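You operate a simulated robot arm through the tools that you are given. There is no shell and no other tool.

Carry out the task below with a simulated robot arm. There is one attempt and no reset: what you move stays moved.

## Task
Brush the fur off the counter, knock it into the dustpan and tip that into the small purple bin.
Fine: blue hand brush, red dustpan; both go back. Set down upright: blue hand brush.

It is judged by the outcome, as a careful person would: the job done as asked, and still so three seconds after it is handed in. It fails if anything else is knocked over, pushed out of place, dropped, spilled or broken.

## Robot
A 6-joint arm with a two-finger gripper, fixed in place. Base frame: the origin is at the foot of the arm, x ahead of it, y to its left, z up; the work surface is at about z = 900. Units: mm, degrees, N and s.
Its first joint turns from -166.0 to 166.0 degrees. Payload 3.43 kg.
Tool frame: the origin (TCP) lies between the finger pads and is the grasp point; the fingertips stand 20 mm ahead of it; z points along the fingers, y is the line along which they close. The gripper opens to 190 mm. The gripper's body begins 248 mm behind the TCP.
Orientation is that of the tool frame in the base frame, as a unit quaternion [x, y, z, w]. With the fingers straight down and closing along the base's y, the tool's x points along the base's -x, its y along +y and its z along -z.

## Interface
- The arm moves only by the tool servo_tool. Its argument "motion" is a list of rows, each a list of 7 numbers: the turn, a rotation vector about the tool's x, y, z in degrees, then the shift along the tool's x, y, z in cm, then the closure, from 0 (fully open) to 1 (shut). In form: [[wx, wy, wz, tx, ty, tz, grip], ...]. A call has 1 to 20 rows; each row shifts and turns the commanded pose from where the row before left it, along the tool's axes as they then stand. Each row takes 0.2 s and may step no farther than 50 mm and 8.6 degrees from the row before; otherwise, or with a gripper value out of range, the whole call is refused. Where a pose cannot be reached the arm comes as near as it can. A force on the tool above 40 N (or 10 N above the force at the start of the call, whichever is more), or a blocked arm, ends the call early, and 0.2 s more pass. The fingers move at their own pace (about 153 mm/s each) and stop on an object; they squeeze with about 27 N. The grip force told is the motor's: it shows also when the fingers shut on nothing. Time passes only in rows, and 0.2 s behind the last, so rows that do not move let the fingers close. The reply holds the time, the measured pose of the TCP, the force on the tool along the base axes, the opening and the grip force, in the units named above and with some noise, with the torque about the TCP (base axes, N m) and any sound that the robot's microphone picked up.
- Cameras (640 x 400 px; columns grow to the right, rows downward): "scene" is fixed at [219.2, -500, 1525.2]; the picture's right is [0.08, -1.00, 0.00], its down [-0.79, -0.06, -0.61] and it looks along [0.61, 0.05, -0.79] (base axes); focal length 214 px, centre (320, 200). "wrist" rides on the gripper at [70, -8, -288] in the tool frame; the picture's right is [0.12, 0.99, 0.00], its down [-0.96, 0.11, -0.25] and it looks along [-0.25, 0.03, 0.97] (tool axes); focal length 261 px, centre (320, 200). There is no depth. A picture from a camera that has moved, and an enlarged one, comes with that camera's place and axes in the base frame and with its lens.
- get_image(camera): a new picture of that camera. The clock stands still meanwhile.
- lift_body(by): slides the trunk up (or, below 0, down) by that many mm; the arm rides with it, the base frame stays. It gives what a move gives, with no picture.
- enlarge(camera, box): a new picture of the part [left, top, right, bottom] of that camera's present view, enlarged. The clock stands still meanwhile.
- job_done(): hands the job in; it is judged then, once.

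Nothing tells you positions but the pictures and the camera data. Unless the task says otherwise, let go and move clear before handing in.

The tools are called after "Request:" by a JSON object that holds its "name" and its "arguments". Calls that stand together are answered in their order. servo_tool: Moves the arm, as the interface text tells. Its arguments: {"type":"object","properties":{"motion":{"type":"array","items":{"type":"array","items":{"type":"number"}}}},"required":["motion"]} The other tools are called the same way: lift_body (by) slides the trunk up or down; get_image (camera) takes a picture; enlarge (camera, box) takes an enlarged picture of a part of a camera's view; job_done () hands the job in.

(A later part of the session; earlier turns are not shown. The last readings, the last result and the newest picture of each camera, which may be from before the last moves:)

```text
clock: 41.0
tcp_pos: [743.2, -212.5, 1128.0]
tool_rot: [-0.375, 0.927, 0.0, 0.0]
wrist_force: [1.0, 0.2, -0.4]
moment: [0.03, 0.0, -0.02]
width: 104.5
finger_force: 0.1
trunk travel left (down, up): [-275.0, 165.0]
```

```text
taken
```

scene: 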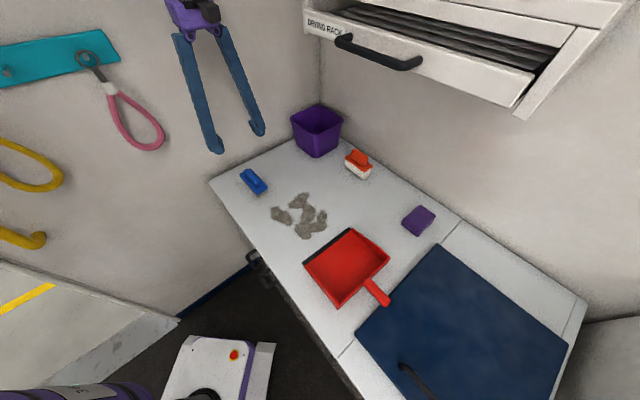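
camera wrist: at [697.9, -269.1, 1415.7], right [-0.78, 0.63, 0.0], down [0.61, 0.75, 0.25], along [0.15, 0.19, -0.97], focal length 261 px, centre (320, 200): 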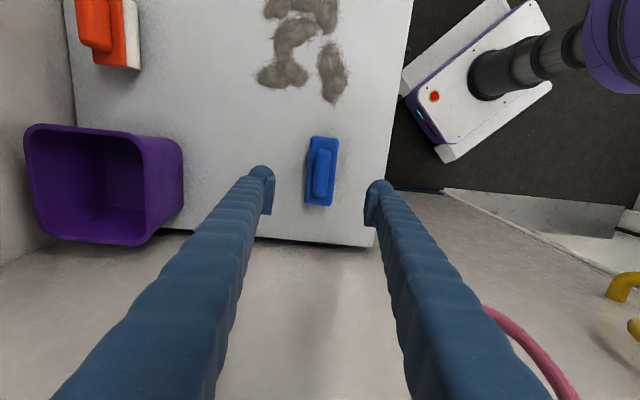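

I'm above the brush. I'll zoom in for an accurate grasp, and look at the bin too.

Request:
{"name": "enlarge", "arguments": {"camera": "wrist", "box": [270, 120, 370, 220]}}

Request:
{"name": "enlarge", "arguments": {"camera": "scene", "box": [220, 150, 300, 210]}}

Request:
{"name": "enlarge", "arguments": {"camera": "wrist", "box": [10, 100, 210, 260]}}

```text
4.00 times, centred on (320, 170) of wrist
camera zoom: at [697.9, -269.1, 1415.7], right [-0.78, 0.63, 0.0], down [0.61, 0.75, 0.25], along [0.15, 0.19, -0.97], focal length 1043 px, centre (320, 320)
```

zoom: 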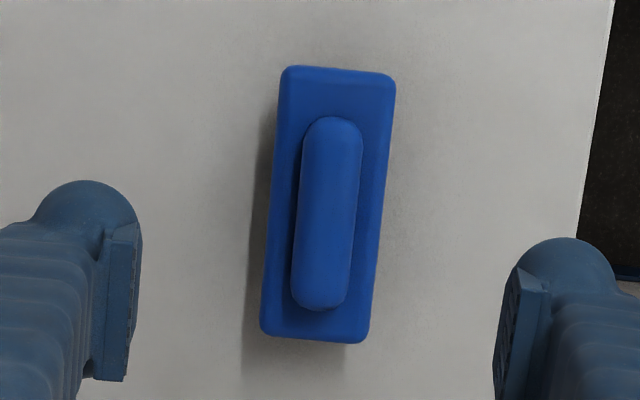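

```text
6.67 times, centred on (260, 180) of scene
camera zoom: at [219.2, -500.0, 1525.2], right [0.08, -1.0, 0.0], down [-0.79, -0.06, -0.61], along [0.61, 0.05, -0.79], focal length 1430 px, centre (720, 333)
```

zoom: 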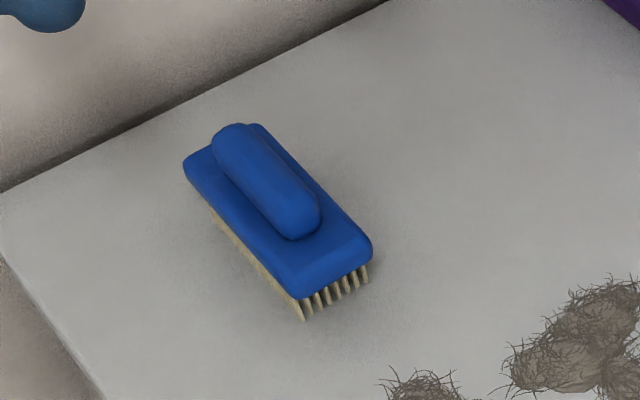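

```text
2.50 times, centred on (110, 180) of wrist
camera zoom: at [697.9, -269.1, 1415.7], right [-0.78, 0.63, 0.0], down [0.61, 0.75, 0.25], along [0.15, 0.19, -0.97], focal length 652 px, centre (845, 250)
```

zoom: 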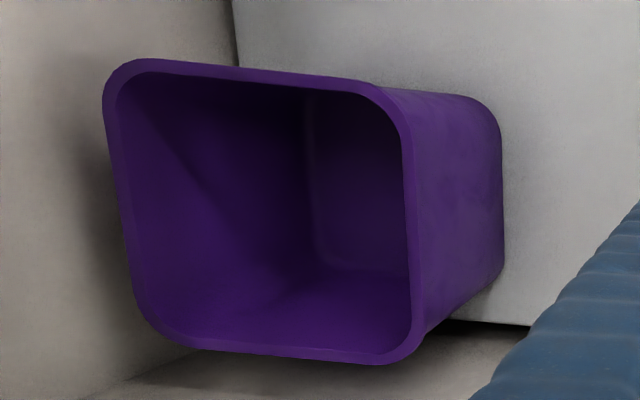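

The brush is centred at about (740, -212) with its long axis at azimuth 47.7°. I'll align with it and go down over the block, holding the block sides well above the counter.

Request:
{"name": "servo_tool", "arguments": {"motion": [[0, 0, -3.7, 0, 0, 0, 0.45], [0, 0, 0, 0.2, 0.25, 3.5, 0.45], [0, 0, 0, 0, 0, 4.0, 0.45], [0, 0, 0, 0, 0, 4.0, 0.45], [0, 0, 0, 0, 0, 2.0, 0.45], [0, 0, 0, 0, 0, 0, 0.45]]}}

Request:
{"name": "get_image", "arguments": {"camera": "wrist"}}

Request:
{"name": "enlarge", "arguments": {"camera": "scene", "box": [200, 120, 320, 220]}}

```text
clock: 42.4
tcp_pos: [738.5, -212.1, 993.7]
tool_rot: [-0.405, 0.914, -0.001, 0.0]
wrist_force: [-0.4, 0.4, 0.3]
moment: [0.03, 0.03, -0.01]
width: 104.5
finger_force: 0.0
trunk travel left (down, up): [-275.0, 165.0]
```

```text
taken
camera wrist: at [697.5, -272.0, 1281.4], right [-0.82, 0.58, 0.0], down [0.56, 0.79, 0.25], along [0.14, 0.2, -0.97], focal length 261 px, centre (320, 200)
```

wrist: 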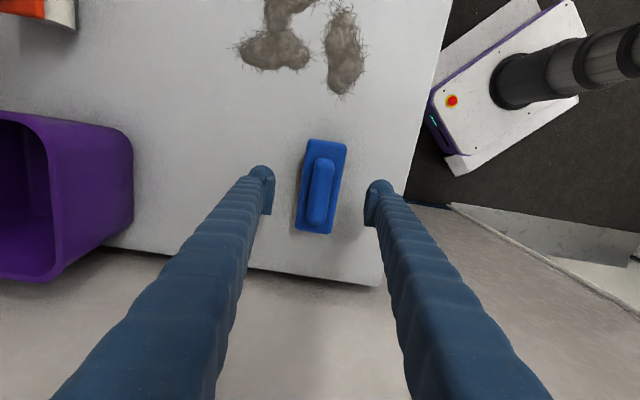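

```text
4.00 times, centred on (260, 170) of scene
camera zoom: at [219.2, -500.0, 1525.2], right [0.08, -1.0, 0.0], down [-0.79, -0.06, -0.61], along [0.61, 0.05, -0.79], focal length 858 px, centre (560, 320)
```

zoom: 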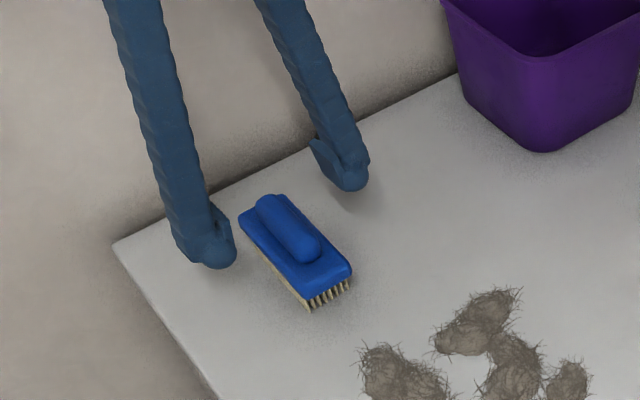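

The fingers straddle the brush. I'll check the alignment angle once more in a zoomed view before closing.

Request:
{"name": "enlarge", "arguments": {"camera": "wrist", "box": [260, 130, 380, 240]}}

```text
3.64 times, centred on (320, 185) of wrist
camera zoom: at [697.5, -272.0, 1281.4], right [-0.82, 0.58, 0.0], down [0.56, 0.79, 0.25], along [0.14, 0.2, -0.97], focal length 948 px, centre (320, 254)
```

zoom: 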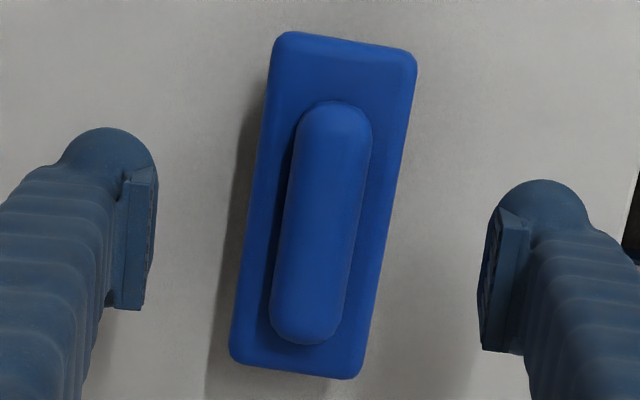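

A 2.3° correction is needed. I'll apply it, descend to z ≈ 941 and close on the brush block.

Request:
{"name": "servo_tool", "arguments": {"motion": [[0, 0, 2.3, 0.2, 0, 0, 0.45], [0, 0, 0, 0, 0, 2.5, 0.45], [0, 0, 0, 0, 0, 1.8, 0.45], [0, 0, 0, 0, 0, 1.0, 0.45], [0, 0, 0, 0, 0, 0, 0.45], [0, 0, 0, 0, 0, 0, 0.7], [0, 0, 0, 0, 0, 0, 1], [0, 0, 0, 0, 0, 0, 1], [0, 0, 0, 0, 0, 0, 1]]}}

Request:
{"name": "enlarge", "arguments": {"camera": "wrist", "box": [240, 110, 400, 250]}}

Request:
{"name": "enlarge", "arguments": {"camera": "scene", "box": [200, 120, 320, 220]}}

```text
clock: 44.4
tcp_pos: [737.6, -213.5, 941.0]
tool_rot: [-0.387, 0.922, 0.0, 0.001]
wrist_force: [0.6, -0.5, 0.9]
moment: [-0.01, 0.0, 0.01]
width: 50.8
finger_force: 26.5
trunk travel left (down, up): [-275.0, 165.0]
```

```text
2.86 times, centred on (320, 180) of wrist
camera zoom: at [694.6, -271.2, 1228.1], right [-0.79, 0.61, 0.0], down [0.59, 0.77, 0.25], along [0.15, 0.2, -0.97], focal length 745 px, centre (320, 257)
```

zoom: 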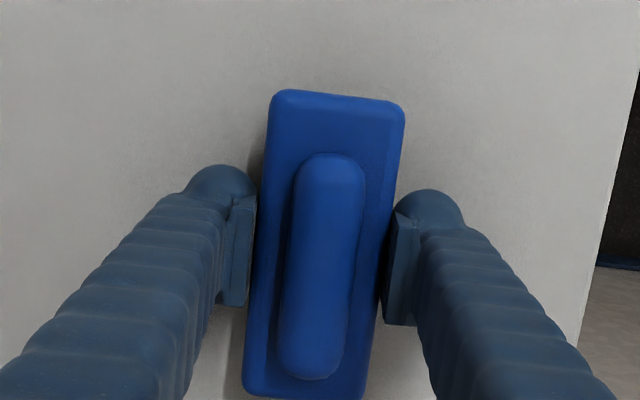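

```text
4.00 times, centred on (260, 170) of scene
camera zoom: at [219.2, -500.0, 1525.2], right [0.08, -1.0, 0.0], down [-0.79, -0.06, -0.61], along [0.61, 0.05, -0.79], focal length 858 px, centre (560, 320)
```

zoom: 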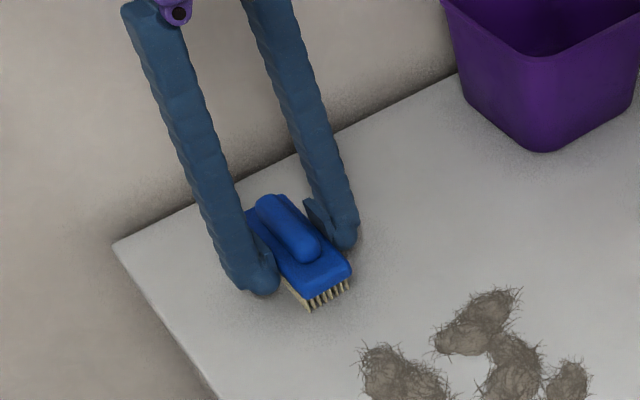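

The brush is gripped firmly on its block at 50.8 mm. I'm lifting it and turning it 91° so its long side faces along the sweep.

Request:
{"name": "servo_tool", "arguments": {"motion": [[0, 0, 0, 0, 0, -0.5, 1], [0, 0, 0, 0, 0, -1.5, 1], [0, 0, 0, 0, 0, -2.5, 1], [0, 0, 0, 0, 0, -2.5, 1], [0, 0, 7.6, 0, 0, 0, 1], [0, 0, 7.6, 0, 0, 0, 1], [0, 0, 7.6, 0, 0, 0, 1], [0, 0, 7.6, 0, 0, 0, 1], [0, 0, 7.6, 0, 0, 0, 1], [0, 0, 7.6, 0, 0, 0, 1], [0, 0, 7.6, 0, 0, 0, 1], [0, 0, 7.6, 0, 0, 0, 1], [0, 0, 7.6, 0, 0, 0, 1], [0, 0, 7.6, 0, 0, 0, 1], [0, 0, 7.6, 0, 0, 0, 1], [0, 0, 7.6, 0, 0, 0, 1], [0, 0, 0, 0, 0, 0, 1], [0, 0, 0, 0, 0, 0, 1]]}}

Request:
{"name": "get_image", "arguments": {"camera": "wrist"}}

Request:
{"name": "get_image", "arguments": {"camera": "scene"}}

```text
clock: 48.2
tcp_pos: [738.0, -215.3, 1012.1]
tool_rot: [0.389, 0.921, 0.0, 0.0]
wrist_force: [0.2, 0.6, -2.4]
moment: [-0.01, -0.02, 0.02]
width: 50.9
finger_force: 27.1
trunk travel left (down, up): [-275.0, 165.0]
```

```text
taken
camera wrist: at [681.9, -172.2, 1298.9], right [0.63, 0.78, 0.0], down [0.75, -0.61, 0.25], along [0.19, -0.16, -0.97], focal length 261 px, centre (320, 200)
```

wrist: 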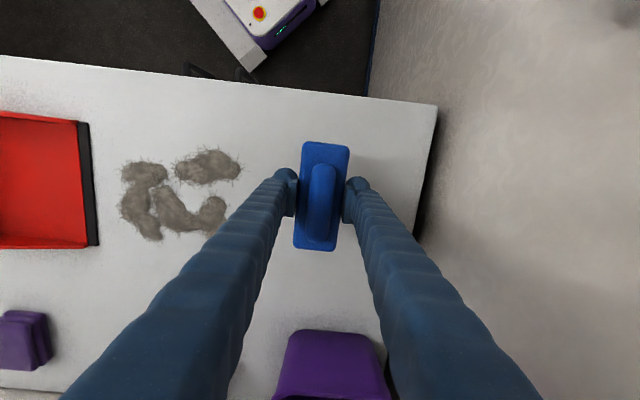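

```text
taken
```

scene: 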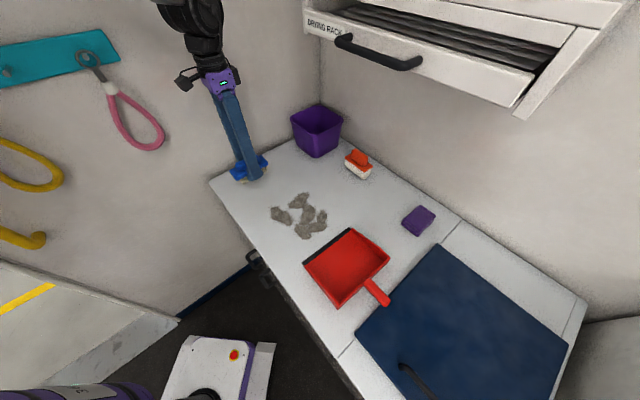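

I have a good overhead view. The fur spans roughly d 648–805 and u -259 to -75, and the pan lip is at u ≈ -34. I'll look closely at the lip before sweeping.

Request:
{"name": "enlarge", "arguments": {"camera": "scene", "box": [290, 215, 370, 315]}}

Request:
{"name": "enlarge", "arguments": {"camera": "wrist", "box": [0, 100, 250, 260]}}

Request:
{"name": "enlarge", "arguments": {"camera": "scene", "box": [215, 130, 285, 200]}}

```text
4.00 times, centred on (330, 265) of scene
camera zoom: at [219.2, -500.0, 1525.2], right [0.08, -1.0, 0.0], down [-0.79, -0.06, -0.61], along [0.61, 0.05, -0.79], focal length 858 px, centre (280, -60)
```

zoom: 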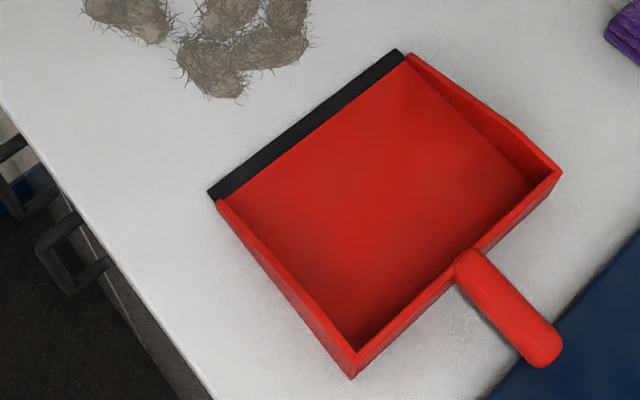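

```text
2.50 times, centred on (125, 180) of wrist
camera zoom: at [681.9, -172.2, 1298.9], right [0.63, 0.78, 0.0], down [0.75, -0.61, 0.25], along [0.19, -0.16, -0.97], focal length 652 px, centre (808, 250)
```

zoom: 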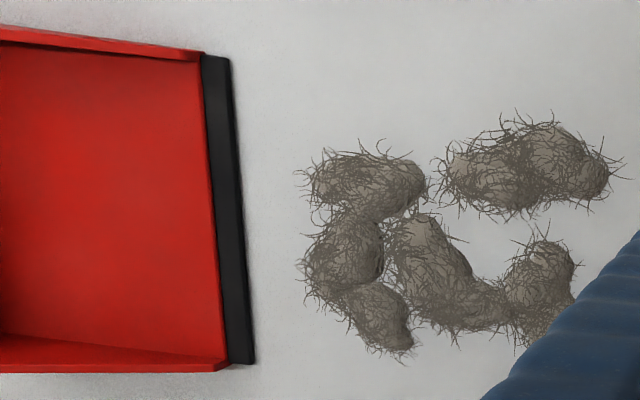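

```text
5.71 times, centred on (250, 165) of scene
camera zoom: at [219.2, -500.0, 1525.2], right [0.08, -1.0, 0.0], down [-0.79, -0.06, -0.61], along [0.61, 0.05, -0.79], focal length 1226 px, centre (720, 400)
```

zoom: 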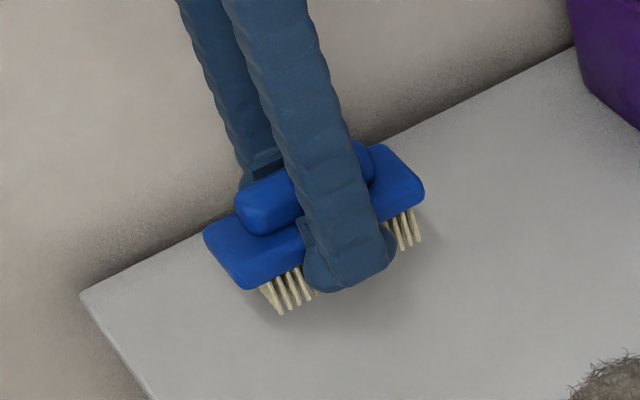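

The pan floor is flat with a thin dark lip. I'll put the brush down left of the fur and sweep the nearer part of it to the lip.

Request:
{"name": "servo_tool", "arguments": {"motion": [[0, 0, 0, -1.6, -3.5, 0, 1], [0, 0, 0, -1.5, -3.4, 0, 1], [0, 0, 0, 0, 0, 3.0, 1], [0, 0, 0, 0, 0, 2.5, 1], [0, 0, 0, 0, 0, 1.0, 1], [0, 0, 0, 0, 0, 0.45, 1], [0, 0, 0, 0, 0, 0, 1]]}}

Request:
{"name": "servo_tool", "arguments": {"motion": [[0, 0, 0, 0, -1.0, 0, 1], [0, 0, 0, 0, -1.5, 0, 1], [0, 0, 0, 0, -1.5, 0, 1], [0, 0, 0, 0, -1.5, 0, 1], [0, 0, 0, 0, -1.5, 0, 1], [0, 0, 0, 0, 0, 0, 1]]}}

Request:
{"name": "get_image", "arguments": {"camera": "wrist"}}

Request:
{"name": "enlarge", "arguments": {"camera": "scene", "box": [220, 130, 400, 260]}}

```text
clock: 49.8
tcp_pos: [707.9, -286.0, 942.1]
tool_rot: [0.388, 0.921, 0.0, 0.001]
wrist_force: [-0.1, -0.2, -1.0]
moment: [-0.02, -0.01, 0.0]
width: 50.8
finger_force: 27.0
trunk travel left (down, up): [-275.0, 165.0]
```

```text
clock: 51.2
tcp_pos: [659.8, -333.8, 941.0]
tool_rot: [0.387, 0.922, 0.0, 0.0]
wrist_force: [0.3, 0.1, -1.1]
moment: [0.04, -0.01, -0.03]
width: 50.7
finger_force: 27.1
trunk travel left (down, up): [-275.0, 165.0]
```

```text
taken
camera wrist: at [603.9, -291.0, 1229.2], right [0.63, 0.78, 0.0], down [0.76, -0.61, 0.25], along [0.19, -0.16, -0.97], focal length 261 px, centre (320, 200)
```

wrist: 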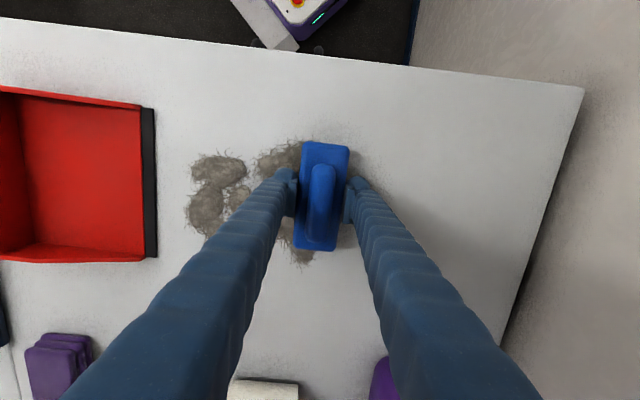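

```text
3.08 times, centred on (310, 195) of scene
camera zoom: at [219.2, -500.0, 1525.2], right [0.08, -1.0, 0.0], down [-0.79, -0.06, -0.61], along [0.61, 0.05, -0.79], focal length 660 px, centre (351, 215)
```

zoom: 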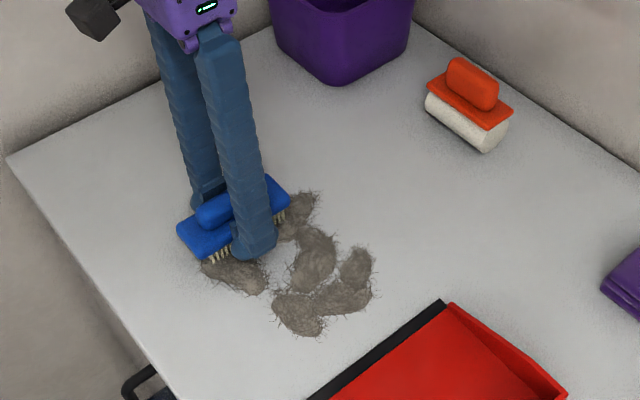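

The brush touches the counter lightly and has reached the first fur. I'll check whether the fur moves with it.

Request:
{"name": "enlarge", "arguments": {"camera": "wrist", "box": [180, 120, 400, 270]}}

Request:
{"name": "servo_tool", "arguments": {"motion": [[0, 0, 0, 0, -1.0, 0, 1], [0, 0, 0, 0, -1.5, 0, 1], [0, 0, 0, 0, -1.5, 0, 1], [0, 0, 0, 0, 0, 0, 1]]}}

Request:
{"name": "enlarge", "arguments": {"camera": "wrist", "box": [180, 120, 400, 270]}}

Request:
{"name": "enlarge", "arguments": {"camera": "scene", "box": [220, 130, 400, 260]}}

```text
2.67 times, centred on (290, 195) of wrist
camera zoom: at [603.9, -291.0, 1229.2], right [0.63, 0.78, 0.0], down [0.76, -0.61, 0.25], along [0.19, -0.16, -0.97], focal length 695 px, centre (400, 213)
```

zoom: 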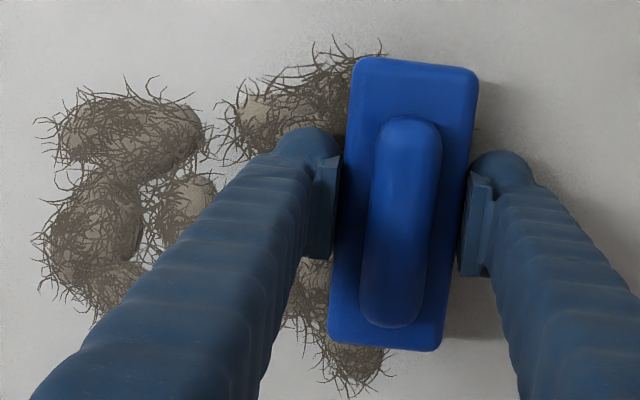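

```text
clock: 52.2
tcp_pos: [631.1, -362.7, 940.8]
tool_rot: [0.388, 0.922, 0.0, 0.0]
wrist_force: [0.0, 0.0, -1.9]
moment: [0.03, 0.01, 0.01]
width: 50.8
finger_force: 27.3
trunk travel left (down, up): [-275.0, 165.0]
```

```text
2.67 times, centred on (290, 195) of wrist
camera zoom: at [575.4, -319.5, 1229.0], right [0.63, 0.78, 0.0], down [0.75, -0.61, 0.25], along [0.19, -0.16, -0.97], focal length 695 px, centre (400, 213)
```

zoom: 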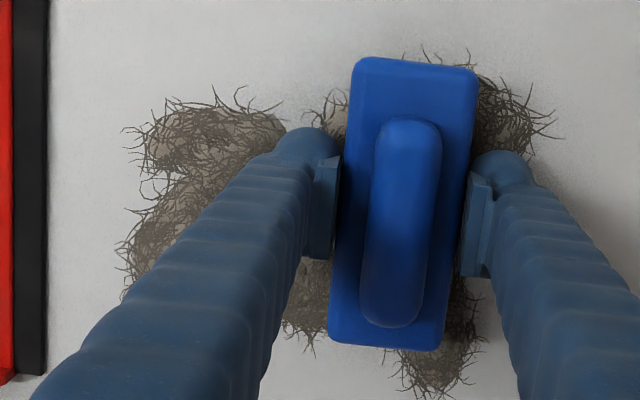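

```text
3.08 times, centred on (310, 195) of scene
camera zoom: at [219.2, -500.0, 1525.2], right [0.08, -1.0, 0.0], down [-0.79, -0.06, -0.61], along [0.61, 0.05, -0.79], focal length 660 px, centre (351, 215)
```

zoom: 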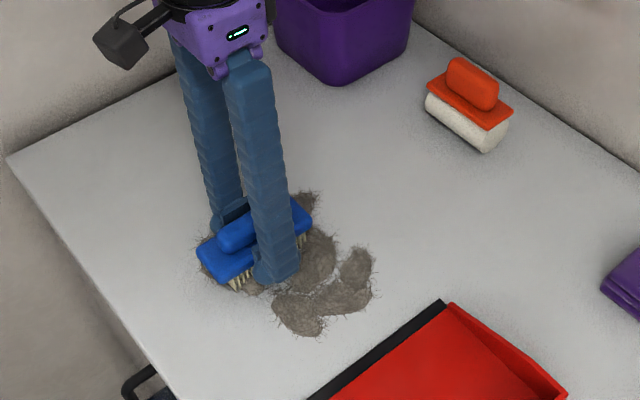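

The brush passes over the fur without moving it. The force shows the bristles barely touch the counter, so I'll press down gradually and see what happens.

Request:
{"name": "servo_tool", "arguments": {"motion": [[0, 0, 0, 0, 0, 0.1, 1], [0, 0, 0, 0, 0, 0, 1]]}}

Request:
{"name": "servo_tool", "arguments": {"motion": [[0, 0, 0, 0, 0, 0.1, 1], [0, 0, 0, 0, 0, 0, 1]]}}

Request:
{"name": "servo_tool", "arguments": {"motion": [[0, 0, 0, 0, 0, 0.1, 1], [0, 0, 0, 0, 0, 0, 1]]}}

```text
clock: 52.8
tcp_pos: [630.3, -362.4, 941.2]
tool_rot: [0.388, 0.922, 0.0, 0.0]
wrist_force: [0.9, 0.3, -0.7]
moment: [0.09, 0.0, 0.02]
width: 51.2
finger_force: 26.5
trunk travel left (down, up): [-275.0, 165.0]
```

```text
clock: 53.4
tcp_pos: [630.6, -362.5, 940.3]
tool_rot: [0.389, 0.921, 0.0, 0.0]
wrist_force: [-0.2, 0.0, 9.2]
moment: [0.22, 0.16, -0.01]
width: 50.9
finger_force: 26.7
trunk travel left (down, up): [-275.0, 165.0]
```

```text
clock: 54.0
tcp_pos: [629.6, -361.9, 940.3]
tool_rot: [0.388, 0.922, -0.001, 0.0]
wrist_force: [0.8, -1.3, 22.3]
moment: [0.1, 0.16, 0.0]
width: 50.8
finger_force: 26.6
trunk travel left (down, up): [-275.0, 165.0]
```

The contact is stiff, about 12 N per mm. I'll back off to about 9 N and stroke to see if the fur responds.

Request:
{"name": "servo_tool", "arguments": {"motion": [[0, 0, 0, 0, 0, -0.1, 1], [0, 0, 0, 0, -1.0, 0, 1], [0, 0, 0, 0, -1.0, 0, 1], [0, 0, 0, 0, -1.0, 0, 1], [0, 0, 0, 0, 0, 0, 1]]}}

Request:
{"name": "enlarge", "arguments": {"camera": "wrist", "box": [180, 120, 400, 270]}}

Request:
{"name": "enlarge", "arguments": {"camera": "scene", "box": [220, 130, 400, 260]}}

```text
clock: 55.2
tcp_pos: [607.2, -383.6, 940.1]
tool_rot: [0.388, 0.922, 0.0, 0.0]
wrist_force: [-0.4, 0.6, 6.1]
moment: [-0.13, -0.09, 0.08]
width: 50.7
finger_force: 27.2
trunk travel left (down, up): [-275.0, 165.0]
```

```text
2.67 times, centred on (290, 195) of wrist
camera zoom: at [552.7, -339.9, 1227.9], right [0.63, 0.78, 0.0], down [0.76, -0.61, 0.25], along [0.19, -0.15, -0.97], focal length 695 px, centre (400, 213)
```

zoom: 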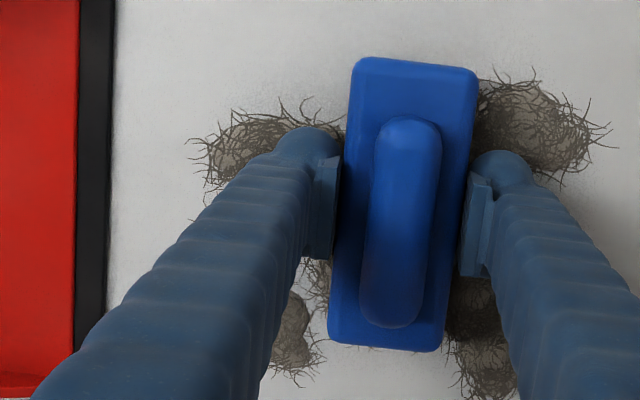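

```text
3.08 times, centred on (310, 195) of scene
camera zoom: at [219.2, -500.0, 1525.2], right [0.08, -1.0, 0.0], down [-0.79, -0.06, -0.61], along [0.61, 0.05, -0.79], focal length 660 px, centre (351, 215)
```

zoom: 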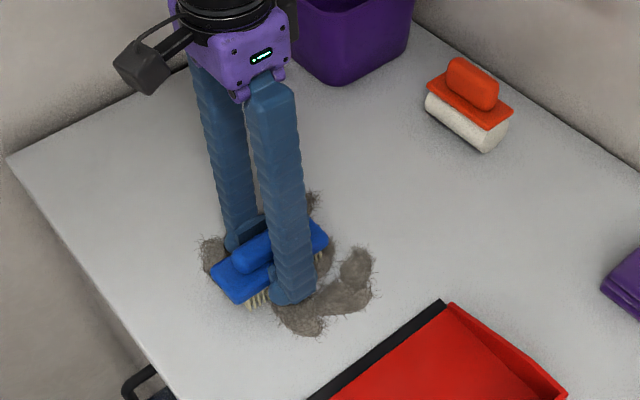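

No visible change yet. I'll make a pressed back-and-forth stroke over the left clump, which so far only got a light pass.

Request:
{"name": "servo_tool", "arguments": {"motion": [[0, 0, 0, 0, 1.2, 0, 1], [0, 0, 0, 0, 1.2, 0, 1], [0, 0, 0, 0, 1.2, 0, 1], [0, 0, 0, 0, 1.2, 0, 1], [0, 0, 0, 0, 1.2, 0, 1], [0, 0, 0, 0, 1.2, 0, 1], [0, 0, 0, 0, 1.2, 0, 1], [0, 0, 0, 0, 0, 0, 1]]}}

Request:
{"name": "enlarge", "arguments": {"camera": "wrist", "box": [140, 110, 400, 270]}}

Request:
{"name": "servo_tool", "arguments": {"motion": [[0, 0, 0, 0, -1.2, 0, 1], [0, 0, 0, 0, -1.2, 0, 1], [0, 0, 0, 0, -1.2, 0, 1], [0, 0, 0, 0, -1.2, 0, 1], [0, 0, 0, 0, -1.2, 0, 1], [0, 0, 0, 0, -1.2, 0, 1], [0, 0, 0, 0, -1.2, 0, 1], [0, 0, 0, 0, 0, 0, 1]]}}

Request:
{"name": "enlarge", "arguments": {"camera": "wrist", "box": [180, 120, 400, 270]}}

Request:
{"name": "enlarge", "arguments": {"camera": "scene", "box": [220, 130, 400, 260]}}

```text
clock: 57.0
tcp_pos: [668.5, -324.8, 940.2]
tool_rot: [0.387, 0.922, 0.0, -0.001]
wrist_force: [-1.4, -1.3, 10.3]
moment: [0.07, 0.09, 0.03]
width: 50.8
finger_force: 26.8
trunk travel left (down, up): [-275.0, 165.0]
```

```text
2.46 times, centred on (270, 190) of wrist
camera zoom: at [613.1, -282.0, 1227.7], right [0.63, 0.78, 0.0], down [0.75, -0.61, 0.25], along [0.19, -0.16, -0.97], focal length 642 px, centre (443, 225)
```

zoom: 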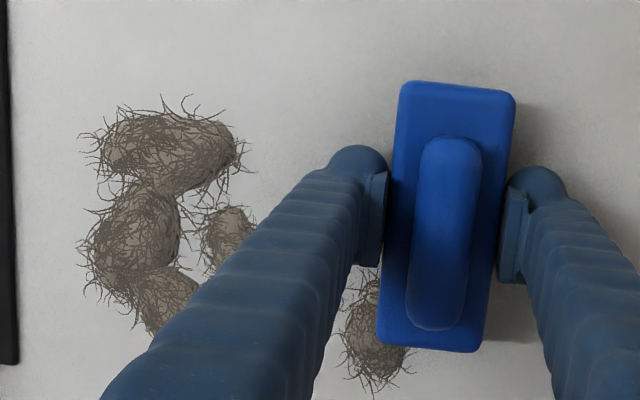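

```text
clock: 58.8
tcp_pos: [608.7, -384.2, 939.4]
tool_rot: [0.388, 0.922, 0.0, 0.0]
wrist_force: [1.9, 1.7, 8.3]
moment: [-0.12, -0.15, 0.12]
width: 51.1
finger_force: 26.7
trunk travel left (down, up): [-275.0, 165.0]
```

```text
2.67 times, centred on (290, 195) of wrist
camera zoom: at [552.8, -340.7, 1227.6], right [0.63, 0.78, 0.0], down [0.76, -0.61, 0.25], along [0.19, -0.16, -0.97], focal length 695 px, centre (400, 213)
```

zoom: 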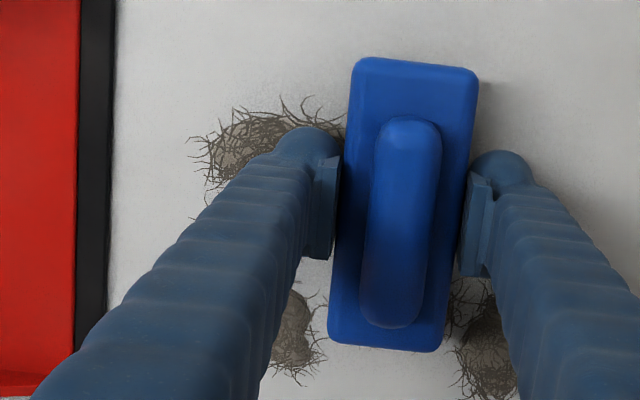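

```text
3.08 times, centred on (310, 195) of scene
camera zoom: at [219.2, -500.0, 1525.2], right [0.08, -1.0, 0.0], down [-0.79, -0.06, -0.61], along [0.61, 0.05, -0.79], focal length 660 px, centre (351, 215)
```

zoom: 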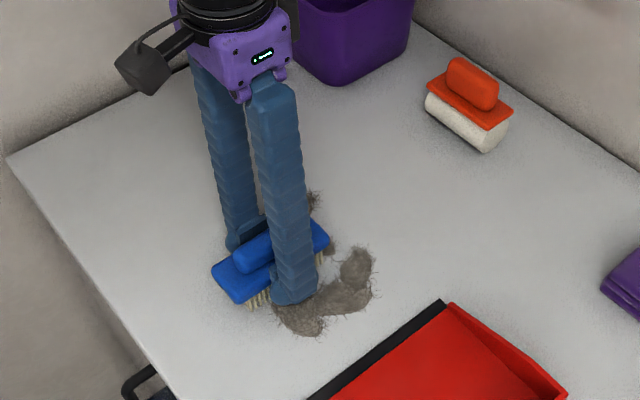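

Pressed strokes work: the left clump is gone from the counter, taken up by the brush. I'll keep the same pressure and cover the rest of the fur.

Request:
{"name": "servo_tool", "arguments": {"motion": [[0, 0, 0, 0, -1.2, 0, 1], [0, 0, 0, 0, -1.2, 0, 1], [0, 0, 0, 0, -1.2, 0, 1], [0, 0, 0, 0, -1.2, 0, 1], [0, 0, 0, 0, -1.2, 0, 1], [0, 0, 0, 0, -1.2, 0, 1], [0, 0, 0, 0, -1.2, 0, 1], [0, 0, 0, 0, -1.2, 0, 1], [0, 0, 0, 0, 0, 0, 1]]}}

Request:
{"name": "servo_tool", "arguments": {"motion": [[0, 0, 0, 0, 1.2, 0, 1], [0, 0, 0, 0, 1.2, 0, 1], [0, 0, 0, 0, 1.2, 0, 1], [0, 0, 0, 0, 1.2, 0, 1], [0, 0, 0, 0, 1.2, 0, 1], [0, 0, 0, 0, 1.2, 0, 1], [0, 0, 0, 0, 1.2, 0, 1], [0, 0, 0, 0, 1.2, 0, 1], [0, 0, 0, 0, 0, 0, 1]]}}

Request:
{"name": "enlarge", "arguments": {"camera": "wrist", "box": [140, 110, 400, 270]}}

Request:
{"name": "enlarge", "arguments": {"camera": "scene", "box": [220, 130, 400, 260]}}

```text
clock: 60.8
tcp_pos: [539.9, -450.0, 941.0]
tool_rot: [0.388, 0.922, 0.0, 0.0]
wrist_force: [-0.5, -0.1, -1.7]
moment: [0.03, 0.0, 0.04]
width: 50.8
finger_force: 27.4
trunk travel left (down, up): [-275.0, 165.0]
```

```text
clock: 62.8
tcp_pos: [608.1, -382.7, 939.0]
tool_rot: [0.388, 0.922, 0.0, 0.0]
wrist_force: [0.3, 0.7, 5.8]
moment: [0.04, -0.08, 0.04]
width: 51.1
finger_force: 27.1
trunk travel left (down, up): [-275.0, 165.0]
```

```text
2.46 times, centred on (270, 190) of wrist
camera zoom: at [553.4, -339.9, 1227.4], right [0.63, 0.78, 0.0], down [0.75, -0.61, 0.25], along [0.19, -0.16, -0.97], focal length 642 px, centre (443, 225)
```

zoom: 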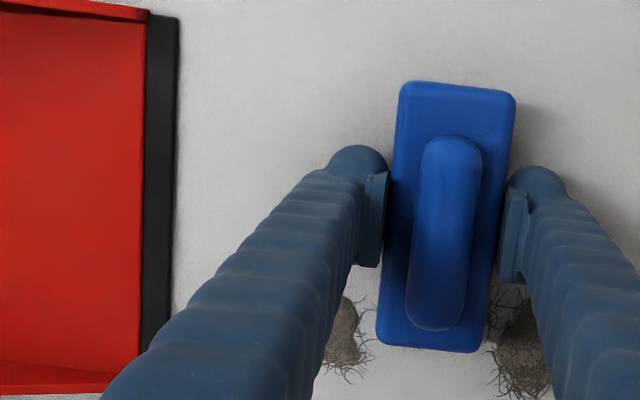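

```text
3.08 times, centred on (310, 195) of scene
camera zoom: at [219.2, -500.0, 1525.2], right [0.08, -1.0, 0.0], down [-0.79, -0.06, -0.61], along [0.61, 0.05, -0.79], focal length 660 px, centre (351, 215)
```

zoom: 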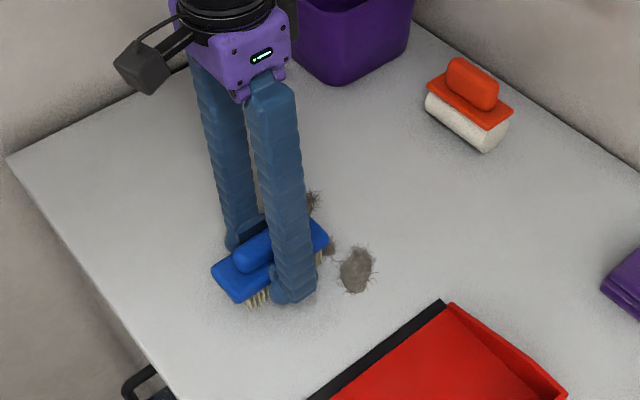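

Nearly all of it is lifted, and two clumps remain nearer the wall. I'm shifting 60 mm towards the wall, still pressing, and sweeping those.

Request:
{"name": "servo_tool", "arguments": {"motion": [[0, 0, 0, -1.5, 0, 0, 1], [0, 0, 0, -1.5, 0, 0, 1], [0, 0, 0, -1.5, 0, 0, 1], [0, 0, 0, -1.7, 0, 0, 1], [0, 0, 0, 0, 1.2, 0, 1], [0, 0, 0, 0, 1.2, 0, 1], [0, 0, 0, 0, 1.2, 0, 1], [0, 0, 0, 0, 1.2, 0, 1], [0, 0, 0, 0, 1.2, 0, 1], [0, 0, 0, 0, 1.2, 0, 1], [0, 0, 0, 0, 0, 0, 1]]}}

Request:
{"name": "servo_tool", "arguments": {"motion": [[0, 0, 0, 0, -1.2, 0, 1], [0, 0, 0, 0, -1.2, 0, 1], [0, 0, 0, 0, -1.2, 0, 1], [0, 0, 0, 0, -1.2, 0, 1], [0, 0, 0, 0, -1.2, 0, 1], [0, 0, 0, 0, -1.2, 0, 1], [0, 0, 0, 0, -1.2, 0, 1], [0, 0, 0, 0, -1.2, 0.04, 1], [0, 0, 0, 0, -1.2, 0.04, 1], [0, 0, 0, 0, -1.2, 0, 1], [0, 0, 0, 0, -1.2, 0, 1], [0, 0, 0, 0, -1.2, 0, 1], [0, 0, 0, 0, -1.0, 0, 1], [0, 0, 0, 0, 0, 0, 1]]}}

Request:
{"name": "enlarge", "arguments": {"camera": "scene", "box": [220, 130, 400, 260]}}

Request:
{"name": "get_image", "arguments": {"camera": "wrist"}}

```text
clock: 65.2
tcp_pos: [703.6, -378.3, 941.3]
tool_rot: [0.389, 0.921, 0.0, 0.0]
wrist_force: [0.1, 0.0, -1.7]
moment: [-0.01, -0.08, 0.0]
width: 50.9
finger_force: 27.2
trunk travel left (down, up): [-275.0, 165.0]
```

```text
clock: 68.2
tcp_pos: [594.1, -485.4, 938.7]
tool_rot: [0.387, 0.922, -0.001, 0.002]
wrist_force: [3.9, 2.7, 16.4]
moment: [0.1, -0.01, 0.06]
width: 51.2
finger_force: 26.6
trunk travel left (down, up): [-275.0, 165.0]
```

```text
3.08 times, centred on (310, 195) of scene
camera zoom: at [219.2, -500.0, 1525.2], right [0.08, -1.0, 0.0], down [-0.79, -0.06, -0.61], along [0.61, 0.05, -0.79], focal length 660 px, centre (351, 215)
```

zoom: 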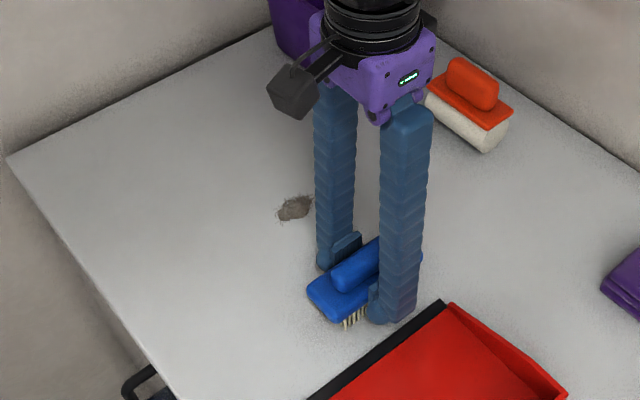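

```text
taken
camera wrist: at [538.0, -442.3, 1227.2], right [0.63, 0.78, 0.0], down [0.76, -0.61, 0.25], along [0.19, -0.16, -0.97], focal length 261 px, centre (320, 200)
```

wrist: 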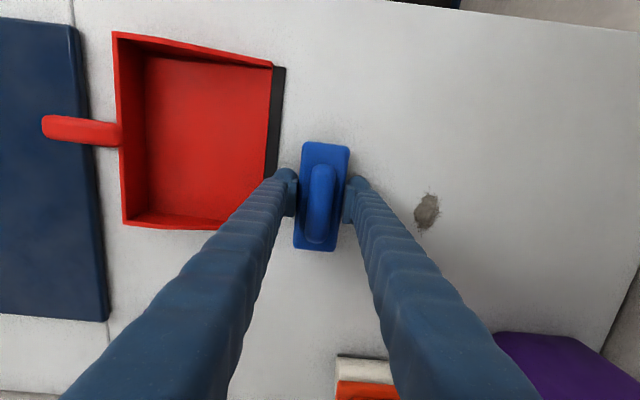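

One small clump remains near (703, -399). The pressure was too light there, so I'll go back and press over it.

Request:
{"name": "servo_tool", "arguments": {"motion": [[0, 0, 0, -0.4, 1.5, -0.05, 1], [0, 0, 0, -0.4, 1.5, 0, 1], [0, 0, 0, -0.4, 1.5, 0, 1], [0, 0, 0, 0, 1.5, 0, 1], [0, 0, 0, 0, 1.5, 0, 1], [0, 0, 0, 0, 1.5, 0, 1], [0, 0, 0, 0, 0, 0, 1]]}}

Request:
{"name": "servo_tool", "arguments": {"motion": [[0, 0, 0, 0, 0, 0.05, 1], [0, 0, 0, 0, 0, 0, 1]]}}

```text
clock: 69.8
tcp_pos: [666.5, -432.3, 940.2]
tool_rot: [0.388, 0.922, 0.0, -0.001]
wrist_force: [-0.5, 0.8, -1.1]
moment: [-0.04, 0.03, 0.0]
width: 50.8
finger_force: 27.0
trunk travel left (down, up): [-275.0, 165.0]
```

```text
clock: 70.4
tcp_pos: [666.9, -432.2, 939.2]
tool_rot: [0.389, 0.921, 0.0, 0.0]
wrist_force: [1.4, -1.0, 3.8]
moment: [0.18, 0.16, -0.03]
width: 50.9
finger_force: 27.4
trunk travel left (down, up): [-275.0, 165.0]
```

Contact is back. I'm pressing slightly more and stroking out over the clump and back.

Request:
{"name": "servo_tool", "arguments": {"motion": [[0, 0, 0, 0, 0, 0.05, 1], [0, 0, 0, 0, 1.2, 0.02, 1], [0, 0, 0, 0, 1.2, 0.02, 1], [0, 0, 0, 0, 1.2, 0.02, 1], [0, 0, 0, 0, 1.2, 0.0, 1], [0, 0, 0, 0, 1.2, 0.0, 1], [0, 0, 0, 0, 1.2, 0, 1], [0, 0, 0, 0, 1.2, 0, 1], [0, 0, 0, 0, 0, 0, 1]]}}

Request:
{"name": "servo_tool", "arguments": {"motion": [[0, 0, 0, 0, -1.2, 0, 1], [0, 0, 0, 0, -1.2, 0, 1], [0, 0, 0, 0, -1.2, 0, 1], [0, 0, 0, 0, -1.2, 0, 1], [0, 0, 0, 0, -1.2, 0, 1], [0, 0, 0, 0, -1.2, 0, 1], [0, 0, 0, 0, -1.2, 0, 1], [0, 0, 0, 0, 0, 0, 1]]}}

Request:
{"name": "enlarge", "arguments": {"camera": "scene", "box": [220, 130, 400, 260]}}

Request:
{"name": "get_image", "arguments": {"camera": "wrist"}}

```text
clock: 72.4
tcp_pos: [725.3, -372.0, 939.4]
tool_rot: [0.388, 0.922, 0.0, 0.001]
wrist_force: [-3.4, -2.8, 23.0]
moment: [-0.06, 0.1, 0.05]
width: 50.8
finger_force: 26.7
trunk travel left (down, up): [-275.0, 165.0]
```

```text
clock: 74.2
tcp_pos: [665.9, -431.9, 938.2]
tool_rot: [0.389, 0.921, 0.0, -0.001]
wrist_force: [-1.5, -1.2, 5.9]
moment: [-0.17, 0.0, -0.04]
width: 50.9
finger_force: 26.7
trunk travel left (down, up): [-275.0, 165.0]
```

```text
3.08 times, centred on (310, 195) of scene
camera zoom: at [219.2, -500.0, 1525.2], right [0.08, -1.0, 0.0], down [-0.79, -0.06, -0.61], along [0.61, 0.05, -0.79], focal length 660 px, centre (351, 215)
```

zoom: 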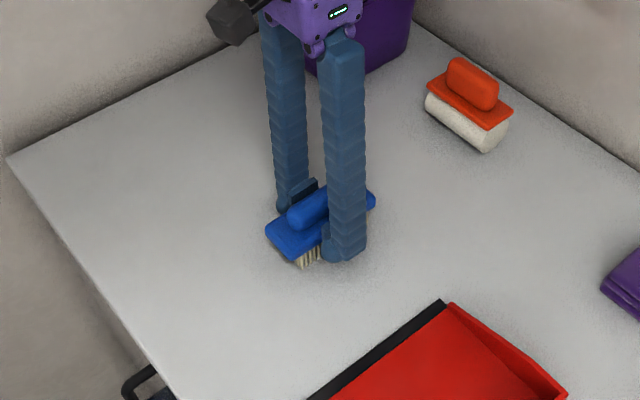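

```text
taken
camera wrist: at [610.8, -388.1, 1225.4], right [0.63, 0.78, 0.0], down [0.76, -0.61, 0.25], along [0.19, -0.15, -0.97], focal length 261 px, centre (320, 200)
```

wrist: 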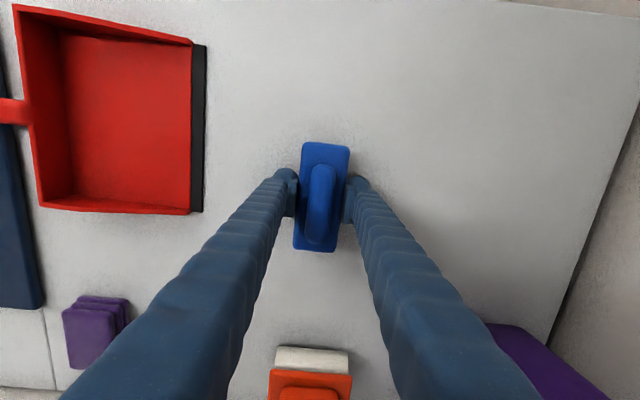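

The counter is clear. I'm lifting the brush to see whether the fur hangs on its bristles.

Request:
{"name": "servo_tool", "arguments": {"motion": [[0, 0, 0, 0, 0, -0.5, 1], [0, 0, 0, 0, 0, -1.5, 1], [0, 0, 0, 0, 0, -2.5, 1], [0, 0, 0, 0, 0, -2.5, 1], [0, 0, 0, 0, 0, -2.0, 1], [0, 0, 0, 0, 0, 0, 1], [0, 0, 0, 0, 0, 0, 1]]}}

Request:
{"name": "enlarge", "arguments": {"camera": "scene", "box": [250, 130, 370, 230]}}

Request:
{"name": "get_image", "arguments": {"camera": "scene"}}

```text
clock: 75.8
tcp_pos: [666.8, -431.7, 1028.2]
tool_rot: [0.388, 0.921, 0.001, 0.0]
wrist_force: [0.2, 0.6, -0.9]
moment: [0.04, -0.04, -0.02]
width: 50.9
finger_force: 26.8
trunk travel left (down, up): [-275.0, 165.0]
```

```text
4.00 times, centred on (310, 180) of scene
camera zoom: at [219.2, -500.0, 1525.2], right [0.08, -1.0, 0.0], down [-0.79, -0.06, -0.61], along [0.61, 0.05, -0.79], focal length 858 px, centre (360, 280)
```

zoom: 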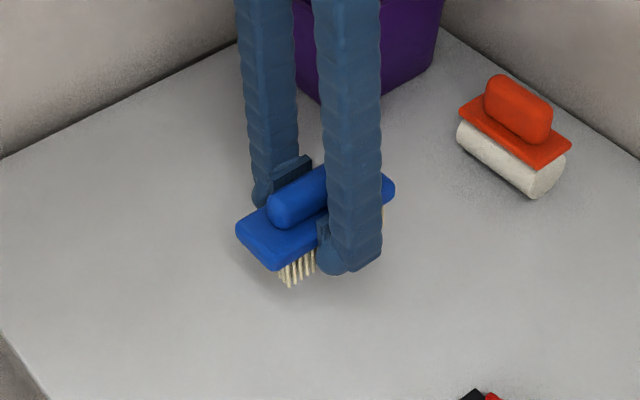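

```text
taken
```

scene: 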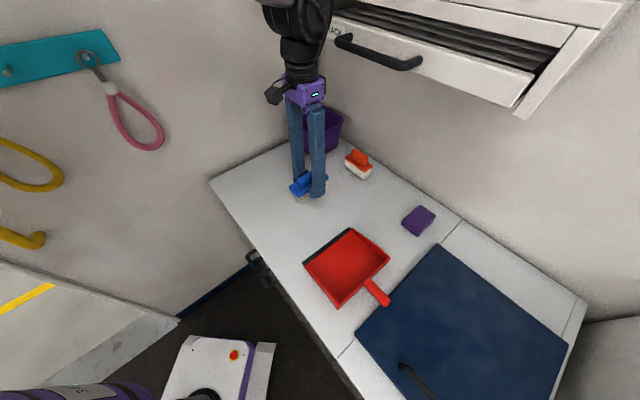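

No fur is visible from above, so it must be in the bristles underneath. I'll carry the brush over the pan and knock it on the pan floor.

Request:
{"name": "servo_tool", "arguments": {"motion": [[0, 0, 0, 0.5, -2.2, 0, 1], [0, 0, 0, 0.9, -4.0, 0, 1], [0, 0, 0, 0.9, -4.0, 0, 1], [0, 0, 0, 0.9, -4.0, 0, 1], [0, 0, 0, 0.9, -4.0, 0, 1], [0, 0, 0, 0.6, -4.0, 0, 1], [0, 0, 0, 0, 0, 0, 1], [0, 0, 0, 0, 0, 2.5, 1], [0, 0, 0, 0, 0, 2.0, 1], [0, 0, 0, 0, 0, 1.5, 1], [0, 0, 0, 0, 0, 0, 1]]}}

Request:
{"name": "get_image", "arguments": {"camera": "wrist"}}

Request:
{"name": "enlarge", "arguments": {"camera": "scene", "box": [270, 180, 430, 320]}}

```text
clock: 78.2
tcp_pos: [473.4, -552.6, 968.6]
tool_rot: [0.388, 0.921, 0.0, 0.001]
wrist_force: [-0.1, 0.1, -1.2]
moment: [0.06, -0.02, 0.02]
width: 50.9
finger_force: 27.2
trunk travel left (down, up): [-275.0, 165.0]
```

```text
taken
camera wrist: at [418.3, -509.1, 1256.1], right [0.63, 0.78, 0.0], down [0.75, -0.61, 0.25], along [0.19, -0.16, -0.97], focal length 261 px, centre (320, 200)
```

wrist: 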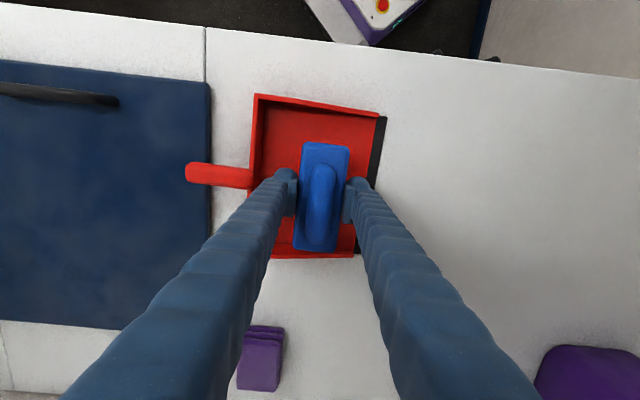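

```text
2.86 times, centred on (350, 250) of scene
camera zoom: at [219.2, -500.0, 1525.2], right [0.08, -1.0, 0.0], down [-0.79, -0.06, -0.61], along [0.61, 0.05, -0.79], focal length 613 px, centre (234, 57)
```

zoom: 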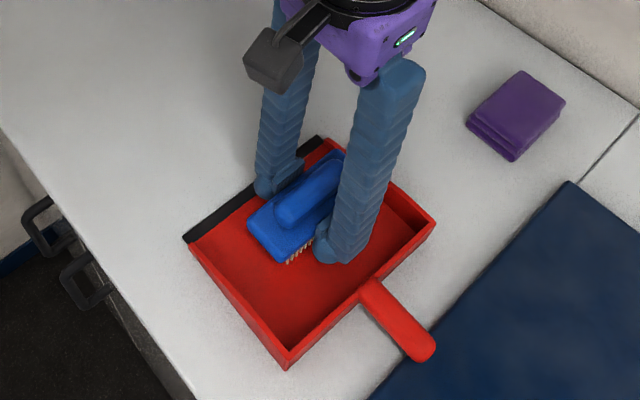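

The brush is centred over the pan. I'm lowering it and tapping it on the pan floor.

Request:
{"name": "servo_tool", "arguments": {"motion": [[0, 0, 0, 0, 0, 1.2, 1], [0, 0, 0, 0, 0, 0.7, 1], [0, 0, 0, 0, 0, 0, 1]]}}

Request:
{"name": "servo_tool", "arguments": {"motion": [[0, 0, 0, 0, 0, 0.3, 1], [0, 0, 0, 0, 0, 0, 1]]}}

Request:
{"name": "servo_tool", "arguments": {"motion": [[0, 0, 0, 0, 0, 0.2, 1], [0, 0, 0, 0, 0, 0, 1]]}}

```text
clock: 79.0
tcp_pos: [474.6, -553.4, 949.5]
tool_rot: [0.388, 0.922, 0.0, 0.0]
wrist_force: [-0.4, -0.6, -1.4]
moment: [0.02, -0.02, 0.02]
width: 50.8
finger_force: 26.6
trunk travel left (down, up): [-275.0, 165.0]
```

```text
clock: 79.6
tcp_pos: [474.1, -553.3, 946.2]
tool_rot: [0.389, 0.921, -0.001, 0.0]
wrist_force: [-0.4, -0.4, -0.7]
moment: [0.0, -0.03, 0.04]
width: 50.7
finger_force: 26.4
trunk travel left (down, up): [-275.0, 165.0]
```

```text
clock: 80.2
tcp_pos: [473.5, -553.3, 943.9]
tool_rot: [0.388, 0.922, 0.0, -0.001]
wrist_force: [1.0, 0.0, -2.0]
moment: [-0.01, -0.03, -0.01]
width: 50.8
finger_force: 26.9
trunk travel left (down, up): [-275.0, 165.0]
```

Just above contact now. I'm doing several brisk taps.

Request:
{"name": "servo_tool", "arguments": {"motion": [[0, 0, 0, 0, 0, -1.0, 1], [0, 0, 0, 0, 0, 1.2, 1], [0, 0, 0, 0, 0, -1.2, 1], [0, 0, 0, 0, 0, 1.2, 1], [0, 0, 0, 0, 0, -1.2, 1], [0, 0, 0, 0, 0, 1.2, 1], [0, 0, 0, 0, 0, -1.2, 1], [0, 0, 0, 0, 0, 0, 1]]}}

Request:
{"name": "enlarge", "arguments": {"camera": "scene", "box": [270, 180, 430, 320]}}

Request:
{"name": "enlarge", "arguments": {"camera": "wrist", "box": [220, 80, 420, 280]}}

```text
clock: 82.0
tcp_pos: [475.9, -553.2, 955.3]
tool_rot: [0.388, 0.922, -0.001, 0.0]
wrist_force: [0.2, 1.0, -2.1]
moment: [-0.06, -0.01, 0.01]
width: 51.1
finger_force: 26.7
trunk travel left (down, up): [-275.0, 165.0]
```

```text
2.86 times, centred on (350, 250) of scene
camera zoom: at [219.2, -500.0, 1525.2], right [0.08, -1.0, 0.0], down [-0.79, -0.06, -0.61], along [0.61, 0.05, -0.79], focal length 613 px, centre (234, 57)
```

zoom: 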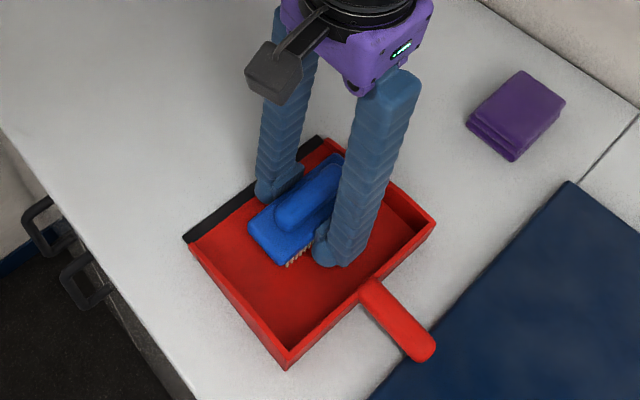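

```text
2.00 times, centred on (320, 180) of wrist
camera zoom: at [420.1, -509.9, 1242.6], right [0.63, 0.78, 0.0], down [0.76, -0.61, 0.25], along [0.19, -0.16, -0.97], focal length 521 px, centre (320, 240)
```

zoom: 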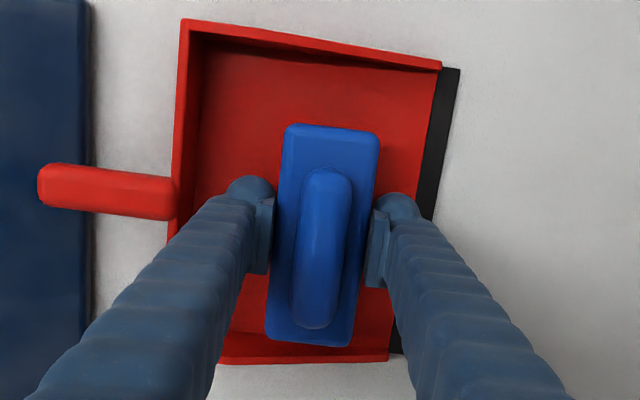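

Nothing visible around the brush. I'll raise it to look beneath.

Request:
{"name": "servo_tool", "arguments": {"motion": [[0, 0, 0, 0, 0, -2.5, 1], [0, 0, 0, 0, 0, -3.5, 1], [0, 0, 0, 0, 0, -3.5, 1], [0, 0, 0, 0, 0, -3.5, 1], [0, 0, 0, 0, 0, 0, 1]]}}

Request:
{"name": "enlarge", "arguments": {"camera": "scene", "box": [270, 160, 430, 320]}}

Request:
{"name": "enlarge", "arguments": {"camera": "wrist", "box": [220, 80, 420, 280]}}

```text
clock: 83.2
tcp_pos: [475.1, -551.5, 1084.7]
tool_rot: [0.388, 0.922, 0.0, -0.001]
wrist_force: [-0.2, 0.4, -1.6]
moment: [-0.05, 0.03, -0.03]
width: 50.8
finger_force: 27.1
trunk travel left (down, up): [-275.0, 165.0]
```

```text
2.50 times, centred on (350, 240) of scene
camera zoom: at [219.2, -500.0, 1525.2], right [0.08, -1.0, 0.0], down [-0.79, -0.06, -0.61], along [0.61, 0.05, -0.79], focal length 536 px, centre (245, 100)
```

zoom: 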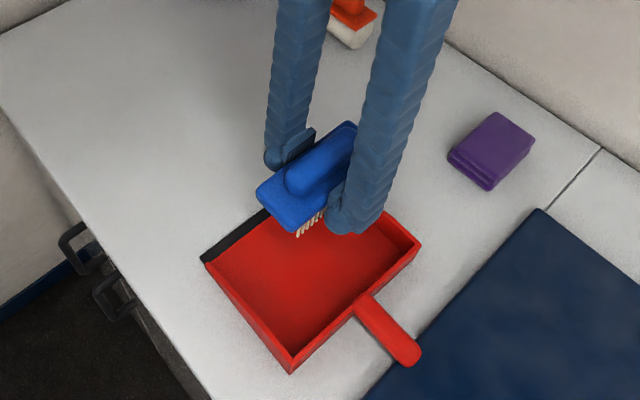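

```text
2.00 times, centred on (320, 180) of wrist
camera zoom: at [420.3, -507.3, 1371.7], right [0.63, 0.78, 0.0], down [0.76, -0.61, 0.25], along [0.19, -0.16, -0.97], focal length 521 px, centre (320, 240)
```

zoom: 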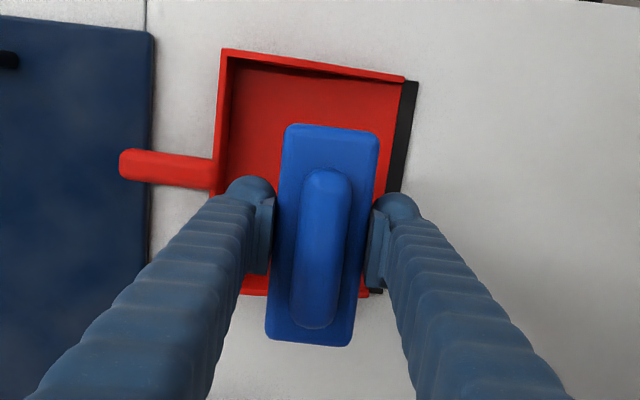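

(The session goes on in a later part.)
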